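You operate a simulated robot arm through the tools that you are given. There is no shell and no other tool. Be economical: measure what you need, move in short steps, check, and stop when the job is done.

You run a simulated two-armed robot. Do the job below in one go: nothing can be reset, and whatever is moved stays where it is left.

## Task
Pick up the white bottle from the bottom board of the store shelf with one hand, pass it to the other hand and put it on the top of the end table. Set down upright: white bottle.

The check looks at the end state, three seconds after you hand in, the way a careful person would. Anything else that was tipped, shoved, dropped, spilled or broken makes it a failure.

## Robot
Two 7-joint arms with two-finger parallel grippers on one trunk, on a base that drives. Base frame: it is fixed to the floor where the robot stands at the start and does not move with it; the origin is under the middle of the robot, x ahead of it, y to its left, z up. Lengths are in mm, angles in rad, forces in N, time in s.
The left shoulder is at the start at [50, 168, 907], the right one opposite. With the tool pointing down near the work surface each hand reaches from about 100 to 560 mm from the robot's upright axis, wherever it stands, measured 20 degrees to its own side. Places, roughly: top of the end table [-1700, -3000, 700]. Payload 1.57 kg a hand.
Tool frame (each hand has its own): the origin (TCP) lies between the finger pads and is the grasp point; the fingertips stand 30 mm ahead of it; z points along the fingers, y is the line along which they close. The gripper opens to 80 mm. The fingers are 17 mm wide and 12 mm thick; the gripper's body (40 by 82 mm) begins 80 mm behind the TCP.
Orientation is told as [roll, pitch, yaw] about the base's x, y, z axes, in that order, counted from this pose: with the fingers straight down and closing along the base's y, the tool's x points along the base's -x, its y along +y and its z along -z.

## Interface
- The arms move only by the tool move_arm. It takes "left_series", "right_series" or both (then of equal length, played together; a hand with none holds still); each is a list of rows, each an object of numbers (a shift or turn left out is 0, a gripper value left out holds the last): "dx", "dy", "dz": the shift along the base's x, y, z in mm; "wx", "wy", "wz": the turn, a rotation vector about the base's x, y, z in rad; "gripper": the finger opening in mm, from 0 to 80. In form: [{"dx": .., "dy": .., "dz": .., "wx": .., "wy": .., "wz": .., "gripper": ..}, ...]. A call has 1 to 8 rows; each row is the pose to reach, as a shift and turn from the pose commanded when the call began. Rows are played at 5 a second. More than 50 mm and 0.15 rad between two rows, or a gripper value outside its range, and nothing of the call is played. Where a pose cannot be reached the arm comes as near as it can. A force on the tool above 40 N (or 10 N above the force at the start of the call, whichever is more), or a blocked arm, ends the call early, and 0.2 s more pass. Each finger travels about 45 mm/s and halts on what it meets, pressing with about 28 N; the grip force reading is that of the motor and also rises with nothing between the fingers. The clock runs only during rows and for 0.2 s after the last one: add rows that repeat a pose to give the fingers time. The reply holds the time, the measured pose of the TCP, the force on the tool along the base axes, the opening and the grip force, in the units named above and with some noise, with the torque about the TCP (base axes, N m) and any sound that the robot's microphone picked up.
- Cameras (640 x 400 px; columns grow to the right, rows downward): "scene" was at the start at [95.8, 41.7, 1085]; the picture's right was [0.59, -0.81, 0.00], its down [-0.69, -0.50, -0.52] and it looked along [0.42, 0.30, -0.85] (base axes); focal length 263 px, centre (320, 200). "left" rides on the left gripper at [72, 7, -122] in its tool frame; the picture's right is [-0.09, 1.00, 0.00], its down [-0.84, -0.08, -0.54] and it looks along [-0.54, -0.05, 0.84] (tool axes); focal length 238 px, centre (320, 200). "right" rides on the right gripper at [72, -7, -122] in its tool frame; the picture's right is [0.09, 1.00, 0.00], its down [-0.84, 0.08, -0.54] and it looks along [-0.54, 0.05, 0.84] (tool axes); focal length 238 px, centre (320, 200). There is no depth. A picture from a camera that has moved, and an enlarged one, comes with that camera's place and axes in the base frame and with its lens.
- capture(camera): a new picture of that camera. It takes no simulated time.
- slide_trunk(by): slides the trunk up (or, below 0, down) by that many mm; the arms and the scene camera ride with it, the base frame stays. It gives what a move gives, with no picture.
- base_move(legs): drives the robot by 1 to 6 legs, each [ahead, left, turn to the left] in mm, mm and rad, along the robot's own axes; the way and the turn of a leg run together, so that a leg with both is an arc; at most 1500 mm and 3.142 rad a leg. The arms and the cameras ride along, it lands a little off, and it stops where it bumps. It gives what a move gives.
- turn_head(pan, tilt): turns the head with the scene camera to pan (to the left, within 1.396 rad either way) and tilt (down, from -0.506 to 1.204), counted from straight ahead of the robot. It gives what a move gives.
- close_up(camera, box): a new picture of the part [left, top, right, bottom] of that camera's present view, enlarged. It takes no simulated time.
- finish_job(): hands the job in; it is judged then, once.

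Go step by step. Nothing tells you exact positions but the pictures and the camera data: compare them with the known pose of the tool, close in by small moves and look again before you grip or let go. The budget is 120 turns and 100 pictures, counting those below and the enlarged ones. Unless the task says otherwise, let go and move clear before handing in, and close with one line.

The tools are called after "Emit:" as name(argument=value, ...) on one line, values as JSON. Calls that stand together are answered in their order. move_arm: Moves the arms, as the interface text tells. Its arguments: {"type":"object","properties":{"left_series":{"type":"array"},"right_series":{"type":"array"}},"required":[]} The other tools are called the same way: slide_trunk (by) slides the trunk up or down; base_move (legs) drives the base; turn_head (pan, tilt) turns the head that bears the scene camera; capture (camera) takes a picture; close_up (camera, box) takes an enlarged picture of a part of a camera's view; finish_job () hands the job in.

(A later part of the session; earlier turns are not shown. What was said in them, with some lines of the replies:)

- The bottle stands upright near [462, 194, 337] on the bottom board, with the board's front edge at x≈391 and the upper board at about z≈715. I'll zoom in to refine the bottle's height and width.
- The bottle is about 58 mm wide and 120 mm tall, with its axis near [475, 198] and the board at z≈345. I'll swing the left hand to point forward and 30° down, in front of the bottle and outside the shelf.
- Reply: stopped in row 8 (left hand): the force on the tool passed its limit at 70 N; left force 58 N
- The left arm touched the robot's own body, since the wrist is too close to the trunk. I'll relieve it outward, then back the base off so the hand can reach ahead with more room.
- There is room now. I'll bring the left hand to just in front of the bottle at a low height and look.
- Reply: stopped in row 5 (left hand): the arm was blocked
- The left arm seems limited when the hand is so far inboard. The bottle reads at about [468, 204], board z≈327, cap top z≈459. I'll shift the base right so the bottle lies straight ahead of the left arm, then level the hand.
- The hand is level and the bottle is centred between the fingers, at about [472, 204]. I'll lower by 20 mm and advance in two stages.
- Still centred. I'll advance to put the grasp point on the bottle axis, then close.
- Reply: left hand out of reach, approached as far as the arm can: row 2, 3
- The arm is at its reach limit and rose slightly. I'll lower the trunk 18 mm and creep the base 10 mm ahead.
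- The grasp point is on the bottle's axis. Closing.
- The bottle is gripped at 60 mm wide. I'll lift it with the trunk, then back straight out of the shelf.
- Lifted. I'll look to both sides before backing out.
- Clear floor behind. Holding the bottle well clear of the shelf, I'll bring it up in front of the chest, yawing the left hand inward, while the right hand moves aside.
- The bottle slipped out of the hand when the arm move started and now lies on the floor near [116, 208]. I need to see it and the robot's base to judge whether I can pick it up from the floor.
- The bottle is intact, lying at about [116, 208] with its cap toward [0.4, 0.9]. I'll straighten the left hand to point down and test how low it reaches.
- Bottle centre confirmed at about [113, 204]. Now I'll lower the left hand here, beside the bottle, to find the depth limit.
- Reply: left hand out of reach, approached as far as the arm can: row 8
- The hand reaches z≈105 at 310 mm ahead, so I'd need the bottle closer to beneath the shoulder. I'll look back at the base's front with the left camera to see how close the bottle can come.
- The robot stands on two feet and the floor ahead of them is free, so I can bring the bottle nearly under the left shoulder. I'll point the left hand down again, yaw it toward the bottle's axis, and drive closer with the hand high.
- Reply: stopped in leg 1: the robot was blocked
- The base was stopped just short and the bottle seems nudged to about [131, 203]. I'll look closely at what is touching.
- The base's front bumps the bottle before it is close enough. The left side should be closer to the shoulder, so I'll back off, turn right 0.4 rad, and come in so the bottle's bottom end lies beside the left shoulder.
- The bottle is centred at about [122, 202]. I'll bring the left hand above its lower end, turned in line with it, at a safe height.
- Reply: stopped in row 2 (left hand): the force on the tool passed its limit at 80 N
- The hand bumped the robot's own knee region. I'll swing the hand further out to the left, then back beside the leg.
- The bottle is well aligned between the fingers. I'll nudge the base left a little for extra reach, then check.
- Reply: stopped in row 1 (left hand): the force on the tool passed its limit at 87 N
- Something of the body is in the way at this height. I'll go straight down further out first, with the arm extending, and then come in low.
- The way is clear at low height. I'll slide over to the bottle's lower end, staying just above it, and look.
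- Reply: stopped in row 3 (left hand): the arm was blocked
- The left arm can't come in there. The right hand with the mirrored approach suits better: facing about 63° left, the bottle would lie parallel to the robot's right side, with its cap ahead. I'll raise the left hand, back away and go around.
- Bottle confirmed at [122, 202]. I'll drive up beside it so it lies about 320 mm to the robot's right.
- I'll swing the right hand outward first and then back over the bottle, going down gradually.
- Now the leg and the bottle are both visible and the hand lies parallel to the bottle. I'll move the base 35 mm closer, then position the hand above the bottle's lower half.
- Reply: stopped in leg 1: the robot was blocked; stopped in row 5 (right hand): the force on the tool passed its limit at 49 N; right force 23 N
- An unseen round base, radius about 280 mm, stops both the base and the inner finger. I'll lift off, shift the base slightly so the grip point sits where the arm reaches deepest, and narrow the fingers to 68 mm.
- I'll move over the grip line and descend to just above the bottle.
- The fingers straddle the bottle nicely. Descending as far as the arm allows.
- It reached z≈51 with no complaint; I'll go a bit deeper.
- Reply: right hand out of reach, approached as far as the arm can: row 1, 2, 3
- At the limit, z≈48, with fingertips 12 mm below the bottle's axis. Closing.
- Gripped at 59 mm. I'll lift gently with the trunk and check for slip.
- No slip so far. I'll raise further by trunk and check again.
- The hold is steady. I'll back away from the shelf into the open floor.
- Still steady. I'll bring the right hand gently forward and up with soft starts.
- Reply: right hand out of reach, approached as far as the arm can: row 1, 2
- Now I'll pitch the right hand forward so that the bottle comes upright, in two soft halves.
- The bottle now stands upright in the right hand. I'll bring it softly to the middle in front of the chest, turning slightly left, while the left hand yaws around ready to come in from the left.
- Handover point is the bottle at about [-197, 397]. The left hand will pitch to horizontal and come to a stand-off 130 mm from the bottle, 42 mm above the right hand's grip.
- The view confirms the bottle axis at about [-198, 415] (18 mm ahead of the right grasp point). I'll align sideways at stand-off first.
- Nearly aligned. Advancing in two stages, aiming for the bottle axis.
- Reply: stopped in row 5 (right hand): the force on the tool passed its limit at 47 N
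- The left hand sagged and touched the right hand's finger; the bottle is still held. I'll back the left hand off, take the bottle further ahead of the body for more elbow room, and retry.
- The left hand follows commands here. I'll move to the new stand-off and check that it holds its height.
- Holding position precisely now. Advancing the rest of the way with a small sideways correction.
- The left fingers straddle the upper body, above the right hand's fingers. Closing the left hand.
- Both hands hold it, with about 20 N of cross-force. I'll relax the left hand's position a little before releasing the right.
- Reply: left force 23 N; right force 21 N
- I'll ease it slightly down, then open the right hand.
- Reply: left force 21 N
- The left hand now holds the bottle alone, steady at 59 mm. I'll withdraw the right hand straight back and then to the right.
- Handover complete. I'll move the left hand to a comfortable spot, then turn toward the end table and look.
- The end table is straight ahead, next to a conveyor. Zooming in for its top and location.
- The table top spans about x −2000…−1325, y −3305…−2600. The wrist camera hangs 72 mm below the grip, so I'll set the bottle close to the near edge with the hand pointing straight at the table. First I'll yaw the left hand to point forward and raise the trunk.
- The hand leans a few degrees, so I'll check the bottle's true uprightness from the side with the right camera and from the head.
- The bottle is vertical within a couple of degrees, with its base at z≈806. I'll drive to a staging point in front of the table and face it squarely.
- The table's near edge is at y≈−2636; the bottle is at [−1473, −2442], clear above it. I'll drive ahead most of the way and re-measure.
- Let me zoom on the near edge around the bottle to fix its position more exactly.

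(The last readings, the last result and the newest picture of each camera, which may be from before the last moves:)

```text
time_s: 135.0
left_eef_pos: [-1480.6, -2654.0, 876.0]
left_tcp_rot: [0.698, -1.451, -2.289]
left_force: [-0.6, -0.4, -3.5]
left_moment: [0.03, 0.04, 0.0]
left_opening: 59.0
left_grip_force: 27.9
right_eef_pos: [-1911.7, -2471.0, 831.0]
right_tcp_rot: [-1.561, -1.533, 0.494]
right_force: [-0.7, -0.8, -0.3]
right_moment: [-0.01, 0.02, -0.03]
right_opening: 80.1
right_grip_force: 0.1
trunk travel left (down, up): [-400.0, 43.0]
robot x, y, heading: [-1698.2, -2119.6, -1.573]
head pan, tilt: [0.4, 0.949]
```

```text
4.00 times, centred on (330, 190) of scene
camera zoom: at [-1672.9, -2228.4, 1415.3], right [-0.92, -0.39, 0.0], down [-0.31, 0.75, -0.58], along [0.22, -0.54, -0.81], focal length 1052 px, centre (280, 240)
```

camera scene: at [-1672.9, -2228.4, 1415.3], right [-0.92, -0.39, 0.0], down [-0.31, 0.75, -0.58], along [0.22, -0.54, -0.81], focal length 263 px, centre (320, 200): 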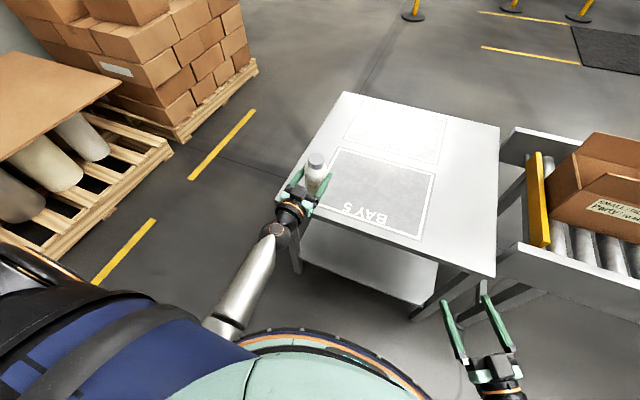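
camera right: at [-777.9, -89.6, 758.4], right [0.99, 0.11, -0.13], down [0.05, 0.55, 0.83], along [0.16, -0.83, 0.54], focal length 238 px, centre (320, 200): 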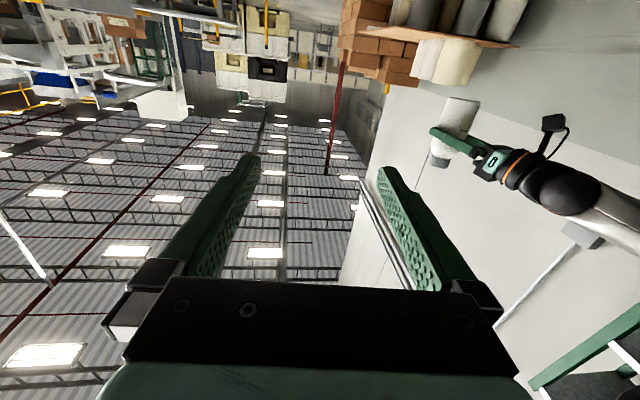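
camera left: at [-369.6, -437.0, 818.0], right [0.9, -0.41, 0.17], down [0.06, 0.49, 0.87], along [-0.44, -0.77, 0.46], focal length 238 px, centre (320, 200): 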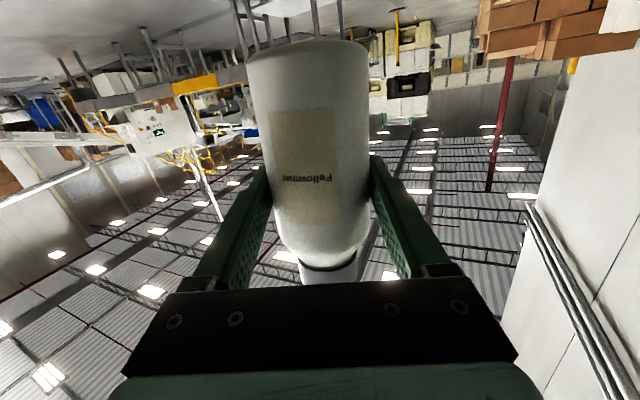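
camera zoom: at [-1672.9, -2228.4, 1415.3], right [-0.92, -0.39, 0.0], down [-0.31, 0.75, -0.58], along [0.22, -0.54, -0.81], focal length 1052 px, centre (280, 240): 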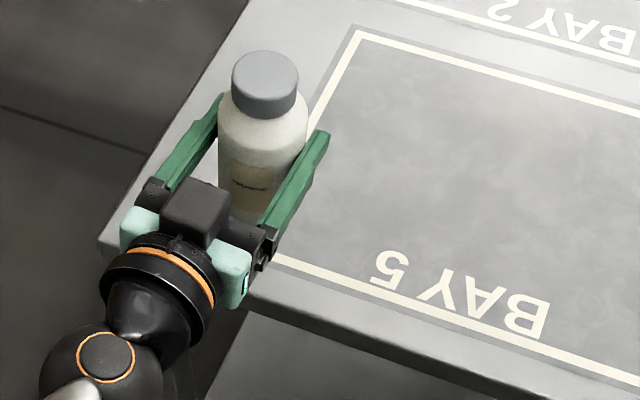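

The edge is at y≈−2652. I'll move 57 mm ahead so the bottle sits about 68 mm inside, with the wrist camera just outside, then lower with the trunk.

Emit:
base_move(legs=[[57, 0, 0]])

Emit:
slide_trunk(by=-75)

Emit:
close_up(camera="scene", box=[240, 140, 400, 240])

Emit:
capture(camera="left")

```text
time_s: 135.9
left_eef_pos: [-1480.9, -2710.6, 874.3]
left_tcp_rot: [0.693, -1.452, -2.285]
left_force: [0.1, -0.4, -3.2]
left_moment: [-0.01, 0.0, -0.02]
left_opening: 59.1
left_grip_force: 27.8
right_eef_pos: [-1910.6, -2525.4, 828.8]
right_tcp_rot: [-1.538, -1.534, 0.472]
right_force: [0.2, 0.6, -0.2]
right_moment: [-0.01, 0.0, -0.02]
right_opening: 80.1
right_grip_force: 0.1
trunk travel left (down, up): [-400.0, 43.0]
robot x, y, heading: [-1702.7, -2175.1, -1.576]
head pan, tilt: [0.4, 0.949]
```

```text
time_s: 137.1
left_eef_pos: [-1480.1, -2711.8, 801.0]
left_tcp_rot: [0.694, -1.452, -2.289]
left_force: [-0.3, 0.4, -2.5]
left_moment: [0.03, 0.02, 0.02]
left_opening: 59.2
left_grip_force: 27.6
right_eef_pos: [-1911.7, -2526.2, 754.1]
right_tcp_rot: [-1.558, -1.534, 0.489]
right_force: [-1.1, -0.5, 0.5]
right_moment: [0.02, 0.0, 0.04]
right_opening: 79.7
right_grip_force: 0.0
trunk travel left (down, up): [-325.0, 118.0]
robot x, y, heading: [-1702.6, -2177.8, -1.572]
head pan, tilt: [0.4, 0.949]
```

```text
4.00 times, centred on (320, 190) of scene
camera zoom: at [-1673.1, -2284.7, 1340.3], right [-0.92, -0.39, 0.0], down [-0.31, 0.75, -0.58], along [0.22, -0.54, -0.81], focal length 1052 px, centre (320, 240)
```

zoom: 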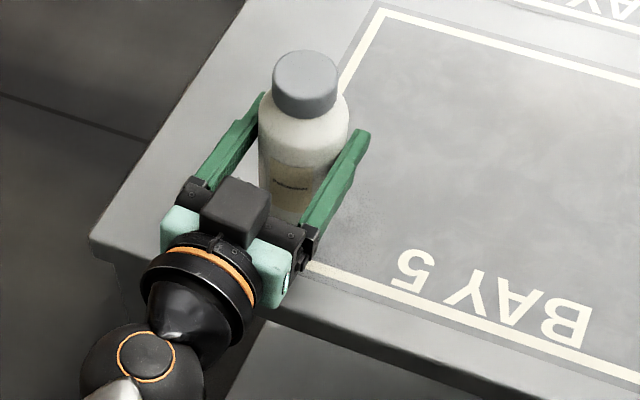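

```text
11 pictures are left
camera left: at [-1466.4, -2583.2, 740.1], right [0.99, -0.03, 0.17], down [-0.13, 0.47, 0.87], along [-0.11, -0.88, 0.46], focal length 238 px, centre (320, 200)
```

left: 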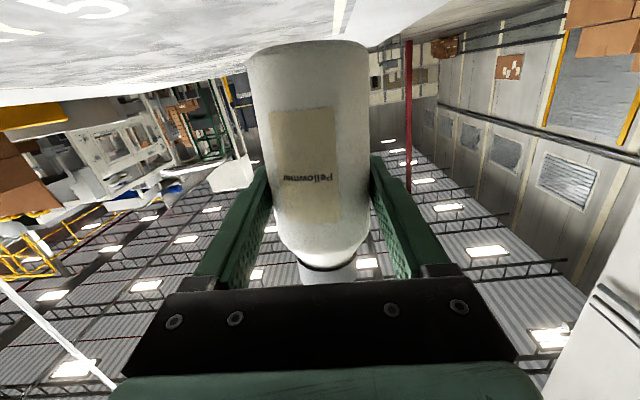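

All is clear: the wrist camera is 69 mm outside the edge. Lowering further.

Emit:
slide_trunk(by=-22)

Emit:
capture(camera="left")

```text
time_s: 137.7
left_eef_pos: [-1479.9, -2710.3, 779.6]
left_tcp_rot: [0.697, -1.452, -2.29]
left_force: [-1.0, 0.5, -2.7]
left_moment: [0.01, -0.02, -0.01]
left_opening: 59.1
left_grip_force: 28.4
right_eef_pos: [-1910.6, -2527.1, 733.4]
right_tcp_rot: [-1.561, -1.535, 0.493]
right_force: [-0.2, -0.1, 0.5]
right_moment: [0.03, 0.01, 0.01]
right_opening: 79.9
right_grip_force: 0.1
trunk travel left (down, up): [-303.0, 140.0]
robot x, y, heading: [-1698.8, -2177.7, -1.577]
head pan, tilt: [0.4, 0.949]
```

```text
10 pictures are left
camera left: at [-1466.4, -2583.4, 718.1], right [0.99, -0.03, 0.17], down [-0.13, 0.47, 0.87], along [-0.11, -0.88, 0.46], focal length 238 px, centre (320, 200)
```

left: 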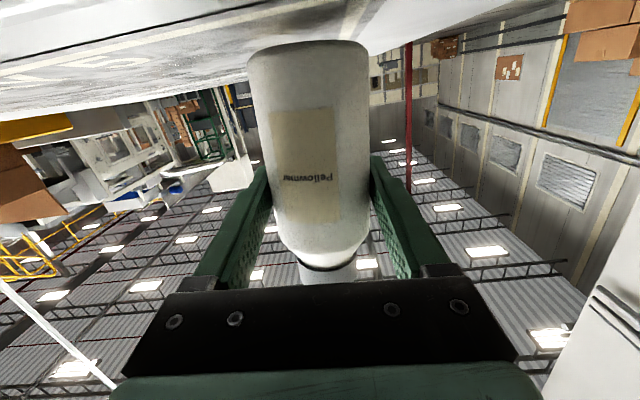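

Still hanging free. Small steps down until contact shows in the force.

Emit:
slide_trunk(by=-4)

Emit:
slide_trunk(by=-3)

```text
time_s: 138.3
left_eef_pos: [-1481.0, -2711.7, 774.1]
left_tcp_rot: [0.695, -1.453, -2.291]
left_force: [0.0, 0.3, -2.9]
left_moment: [0.02, -0.01, -0.01]
left_opening: 59.2
left_grip_force: 28.0
right_eef_pos: [-1911.5, -2527.0, 729.9]
right_tcp_rot: [-1.557, -1.534, 0.491]
right_force: [0.7, -0.1, 0.4]
right_moment: [-0.01, 0.01, 0.01]
right_opening: 80.0
right_grip_force: 0.0
trunk travel left (down, up): [-299.0, 144.0]
robot x, y, heading: [-1703.7, -2181.6, -1.573]
head pan, tilt: [0.4, 0.949]
```

```text
time_s: 138.8
left_eef_pos: [-1480.8, -2711.0, 771.4]
left_tcp_rot: [0.697, -1.451, -2.289]
left_force: [-0.3, 0.5, -3.0]
left_moment: [0.01, 0.0, 0.0]
left_opening: 58.9
left_grip_force: 27.7
right_eef_pos: [-1911.9, -2526.3, 725.4]
right_tcp_rot: [-1.559, -1.533, 0.491]
right_force: [-1.1, 1.0, -1.1]
right_moment: [0.01, 0.01, -0.01]
right_opening: 80.1
right_grip_force: 0.1
trunk travel left (down, up): [-296.0, 147.0]
robot x, y, heading: [-1700.0, -2177.6, -1.574]
head pan, tilt: [0.4, 0.949]
```

Emit:
slide_trunk(by=-3)

Emit:
slide_trunk(by=-2)

Emit:
capture(camera="left")

```text
time_s: 139.3
left_eef_pos: [-1481.1, -2710.7, 770.8]
left_tcp_rot: [0.709, -1.453, -2.303]
left_force: [1.3, -0.5, 1.0]
left_moment: [0.09, 0.07, 0.01]
left_opening: 59.2
left_grip_force: 27.8
right_eef_pos: [-1911.9, -2526.3, 722.7]
right_tcp_rot: [-1.569, -1.534, 0.503]
right_force: [0.4, 0.2, -0.2]
right_moment: [0.0, -0.02, 0.01]
right_opening: 80.1
right_grip_force: 0.1
trunk travel left (down, up): [-293.0, 150.0]
robot x, y, heading: [-1703.8, -2179.0, -1.576]
head pan, tilt: [0.4, 0.949]
```

```text
time_s: 139.8
left_eef_pos: [-1480.7, -2711.2, 769.8]
left_tcp_rot: [0.73, -1.454, -2.324]
left_force: [0.6, 3.4, 12.7]
left_moment: [0.39, 0.16, -0.08]
left_opening: 59.0
left_grip_force: 28.0
right_eef_pos: [-1911.2, -2526.2, 722.1]
right_tcp_rot: [-1.599, -1.533, 0.53]
right_force: [-0.3, -0.7, 0.9]
right_moment: [0.01, 0.01, 0.02]
right_opening: 79.8
right_grip_force: 0.0
trunk travel left (down, up): [-291.0, 152.0]
robot x, y, heading: [-1703.7, -2181.1, -1.58]
head pan, tilt: [0.4, 0.949]
```

```text
9 pictures are left
camera left: at [-1466.5, -2583.7, 708.6], right [0.99, -0.03, 0.17], down [-0.13, 0.47, 0.87], along [-0.11, -0.88, 0.46], focal length 238 px, centre (320, 200)
```

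left: 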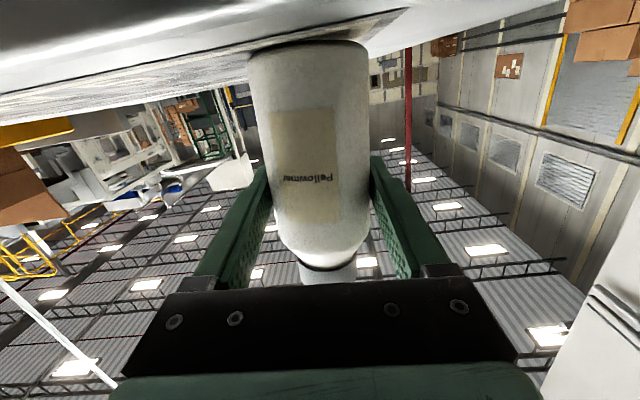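

The bottle is on the table with about 13 N of press. I'll ease it by 1 mm and open slowly.

Emit:
slide_trunk(by=1)

Emit:
move_arm(left_series=[{"gripper": 58.5}, {"gripper": 60}, {"gripper": 62}, {"gripper": 65}, {"gripper": 70}, {"gripper": 80}, {"gripper": 80}, {"gripper": 80}])

Emit:
capture(camera="left")

Emit:
close_up(camera="scene", box=[240, 120, 400, 220])

```text
time_s: 140.3
left_eef_pos: [-1480.6, -2710.1, 769.3]
left_tcp_rot: [0.724, -1.453, -2.315]
left_force: [0.9, -1.2, 12.0]
left_moment: [0.07, 0.18, 0.0]
left_opening: 59.2
left_grip_force: 28.6
right_eef_pos: [-1911.7, -2525.5, 722.4]
right_tcp_rot: [-1.594, -1.535, 0.525]
right_force: [-0.7, 0.1, -0.4]
right_moment: [0.02, -0.03, -0.01]
right_opening: 80.2
right_grip_force: 0.1
trunk travel left (down, up): [-292.0, 151.0]
robot x, y, heading: [-1704.2, -2179.2, -1.572]
head pan, tilt: [0.4, 0.949]
```

```text
time_s: 142.1
left_eef_pos: [-1482.2, -2710.7, 767.7]
left_tcp_rot: [0.699, -1.453, -2.292]
left_force: [0.6, 0.6, 0.2]
left_moment: [0.03, -0.04, 0.0]
left_opening: 80.1
left_grip_force: 0.0
right_eef_pos: [-1911.0, -2526.8, 721.5]
right_tcp_rot: [-1.564, -1.534, 0.496]
right_force: [0.1, -0.1, -0.6]
right_moment: [0.02, -0.03, 0.02]
right_opening: 79.9
right_grip_force: 0.0
trunk travel left (down, up): [-292.0, 151.0]
robot x, y, heading: [-1703.5, -2179.3, -1.573]
head pan, tilt: [0.4, 0.949]
```

```text
8 pictures are left
camera left: at [-1466.5, -2583.4, 707.3], right [0.99, -0.03, 0.17], down [-0.13, 0.47, 0.87], along [-0.11, -0.88, 0.46], focal length 238 px, centre (320, 200)
```

left: 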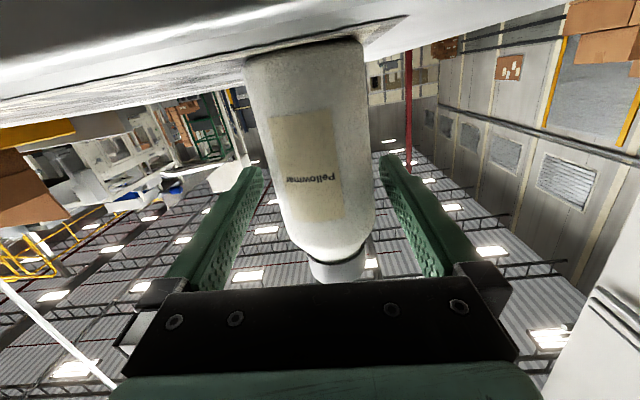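

```text
4.00 times, centred on (320, 170) of scene
camera zoom: at [-1673.2, -2284.5, 1307.3], right [-0.92, -0.39, 0.0], down [-0.31, 0.75, -0.58], along [0.22, -0.54, -0.81], focal length 1052 px, centre (320, 320)
```

zoom: 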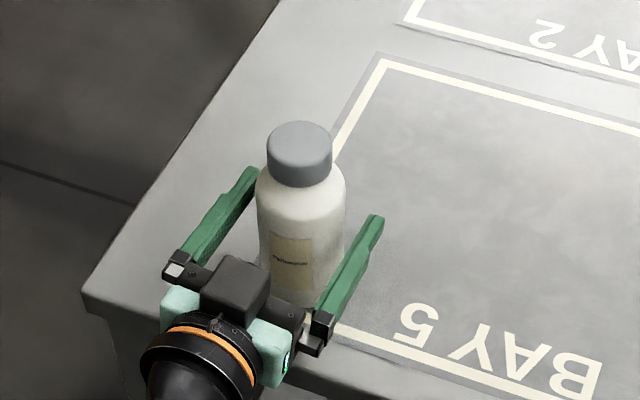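

The bottle stands upright and free. I'll back straight away from the table.

Emit:
base_move(legs=[[-250, 0, 0]])

Emit:
capture(camera="scene")

```text
time_s: 144.0
left_eef_pos: [-1480.2, -2462.2, 767.9]
left_tcp_rot: [0.7, -1.453, -2.296]
left_force: [0.2, 0.4, 0.2]
left_moment: [0.01, -0.04, 0.0]
left_opening: 80.1
left_grip_force: 0.1
right_eef_pos: [-1910.6, -2276.9, 722.2]
right_tcp_rot: [-1.572, -1.534, 0.505]
right_force: [-0.9, -0.1, -0.5]
right_moment: [0.02, 0.01, -0.03]
right_opening: 80.0
right_grip_force: 0.0
trunk travel left (down, up): [-292.0, 151.0]
robot x, y, heading: [-1702.2, -1930.3, -1.579]
head pan, tilt: [0.4, 0.949]
```

```text
6 pictures are left
camera scene: at [-1672.2, -2034.7, 1307.3], right [-0.92, -0.39, 0.0], down [-0.31, 0.75, -0.58], along [0.22, -0.54, -0.81], focal length 263 px, centre (320, 200)
```

scene: 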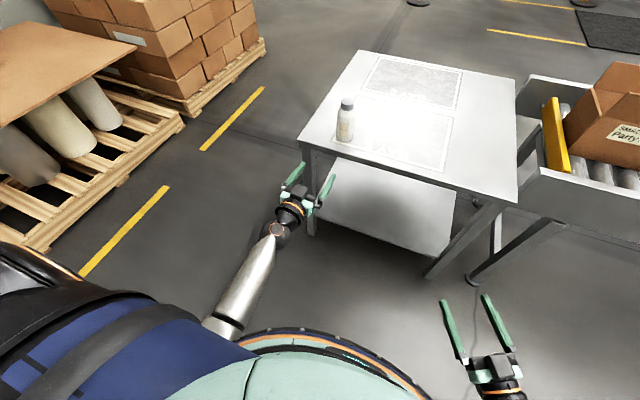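

The bottle stands upright on the end table and both hands are clear, so I'm handing in.

Emit:
finish_job()

```text
The job is handed in.
```

The white bottle is standing upright on the end table, passed from the right hand to the left before placing. It slipped from the left hand onto the floor on the way, and I picked it up again; it showed no visible damage.
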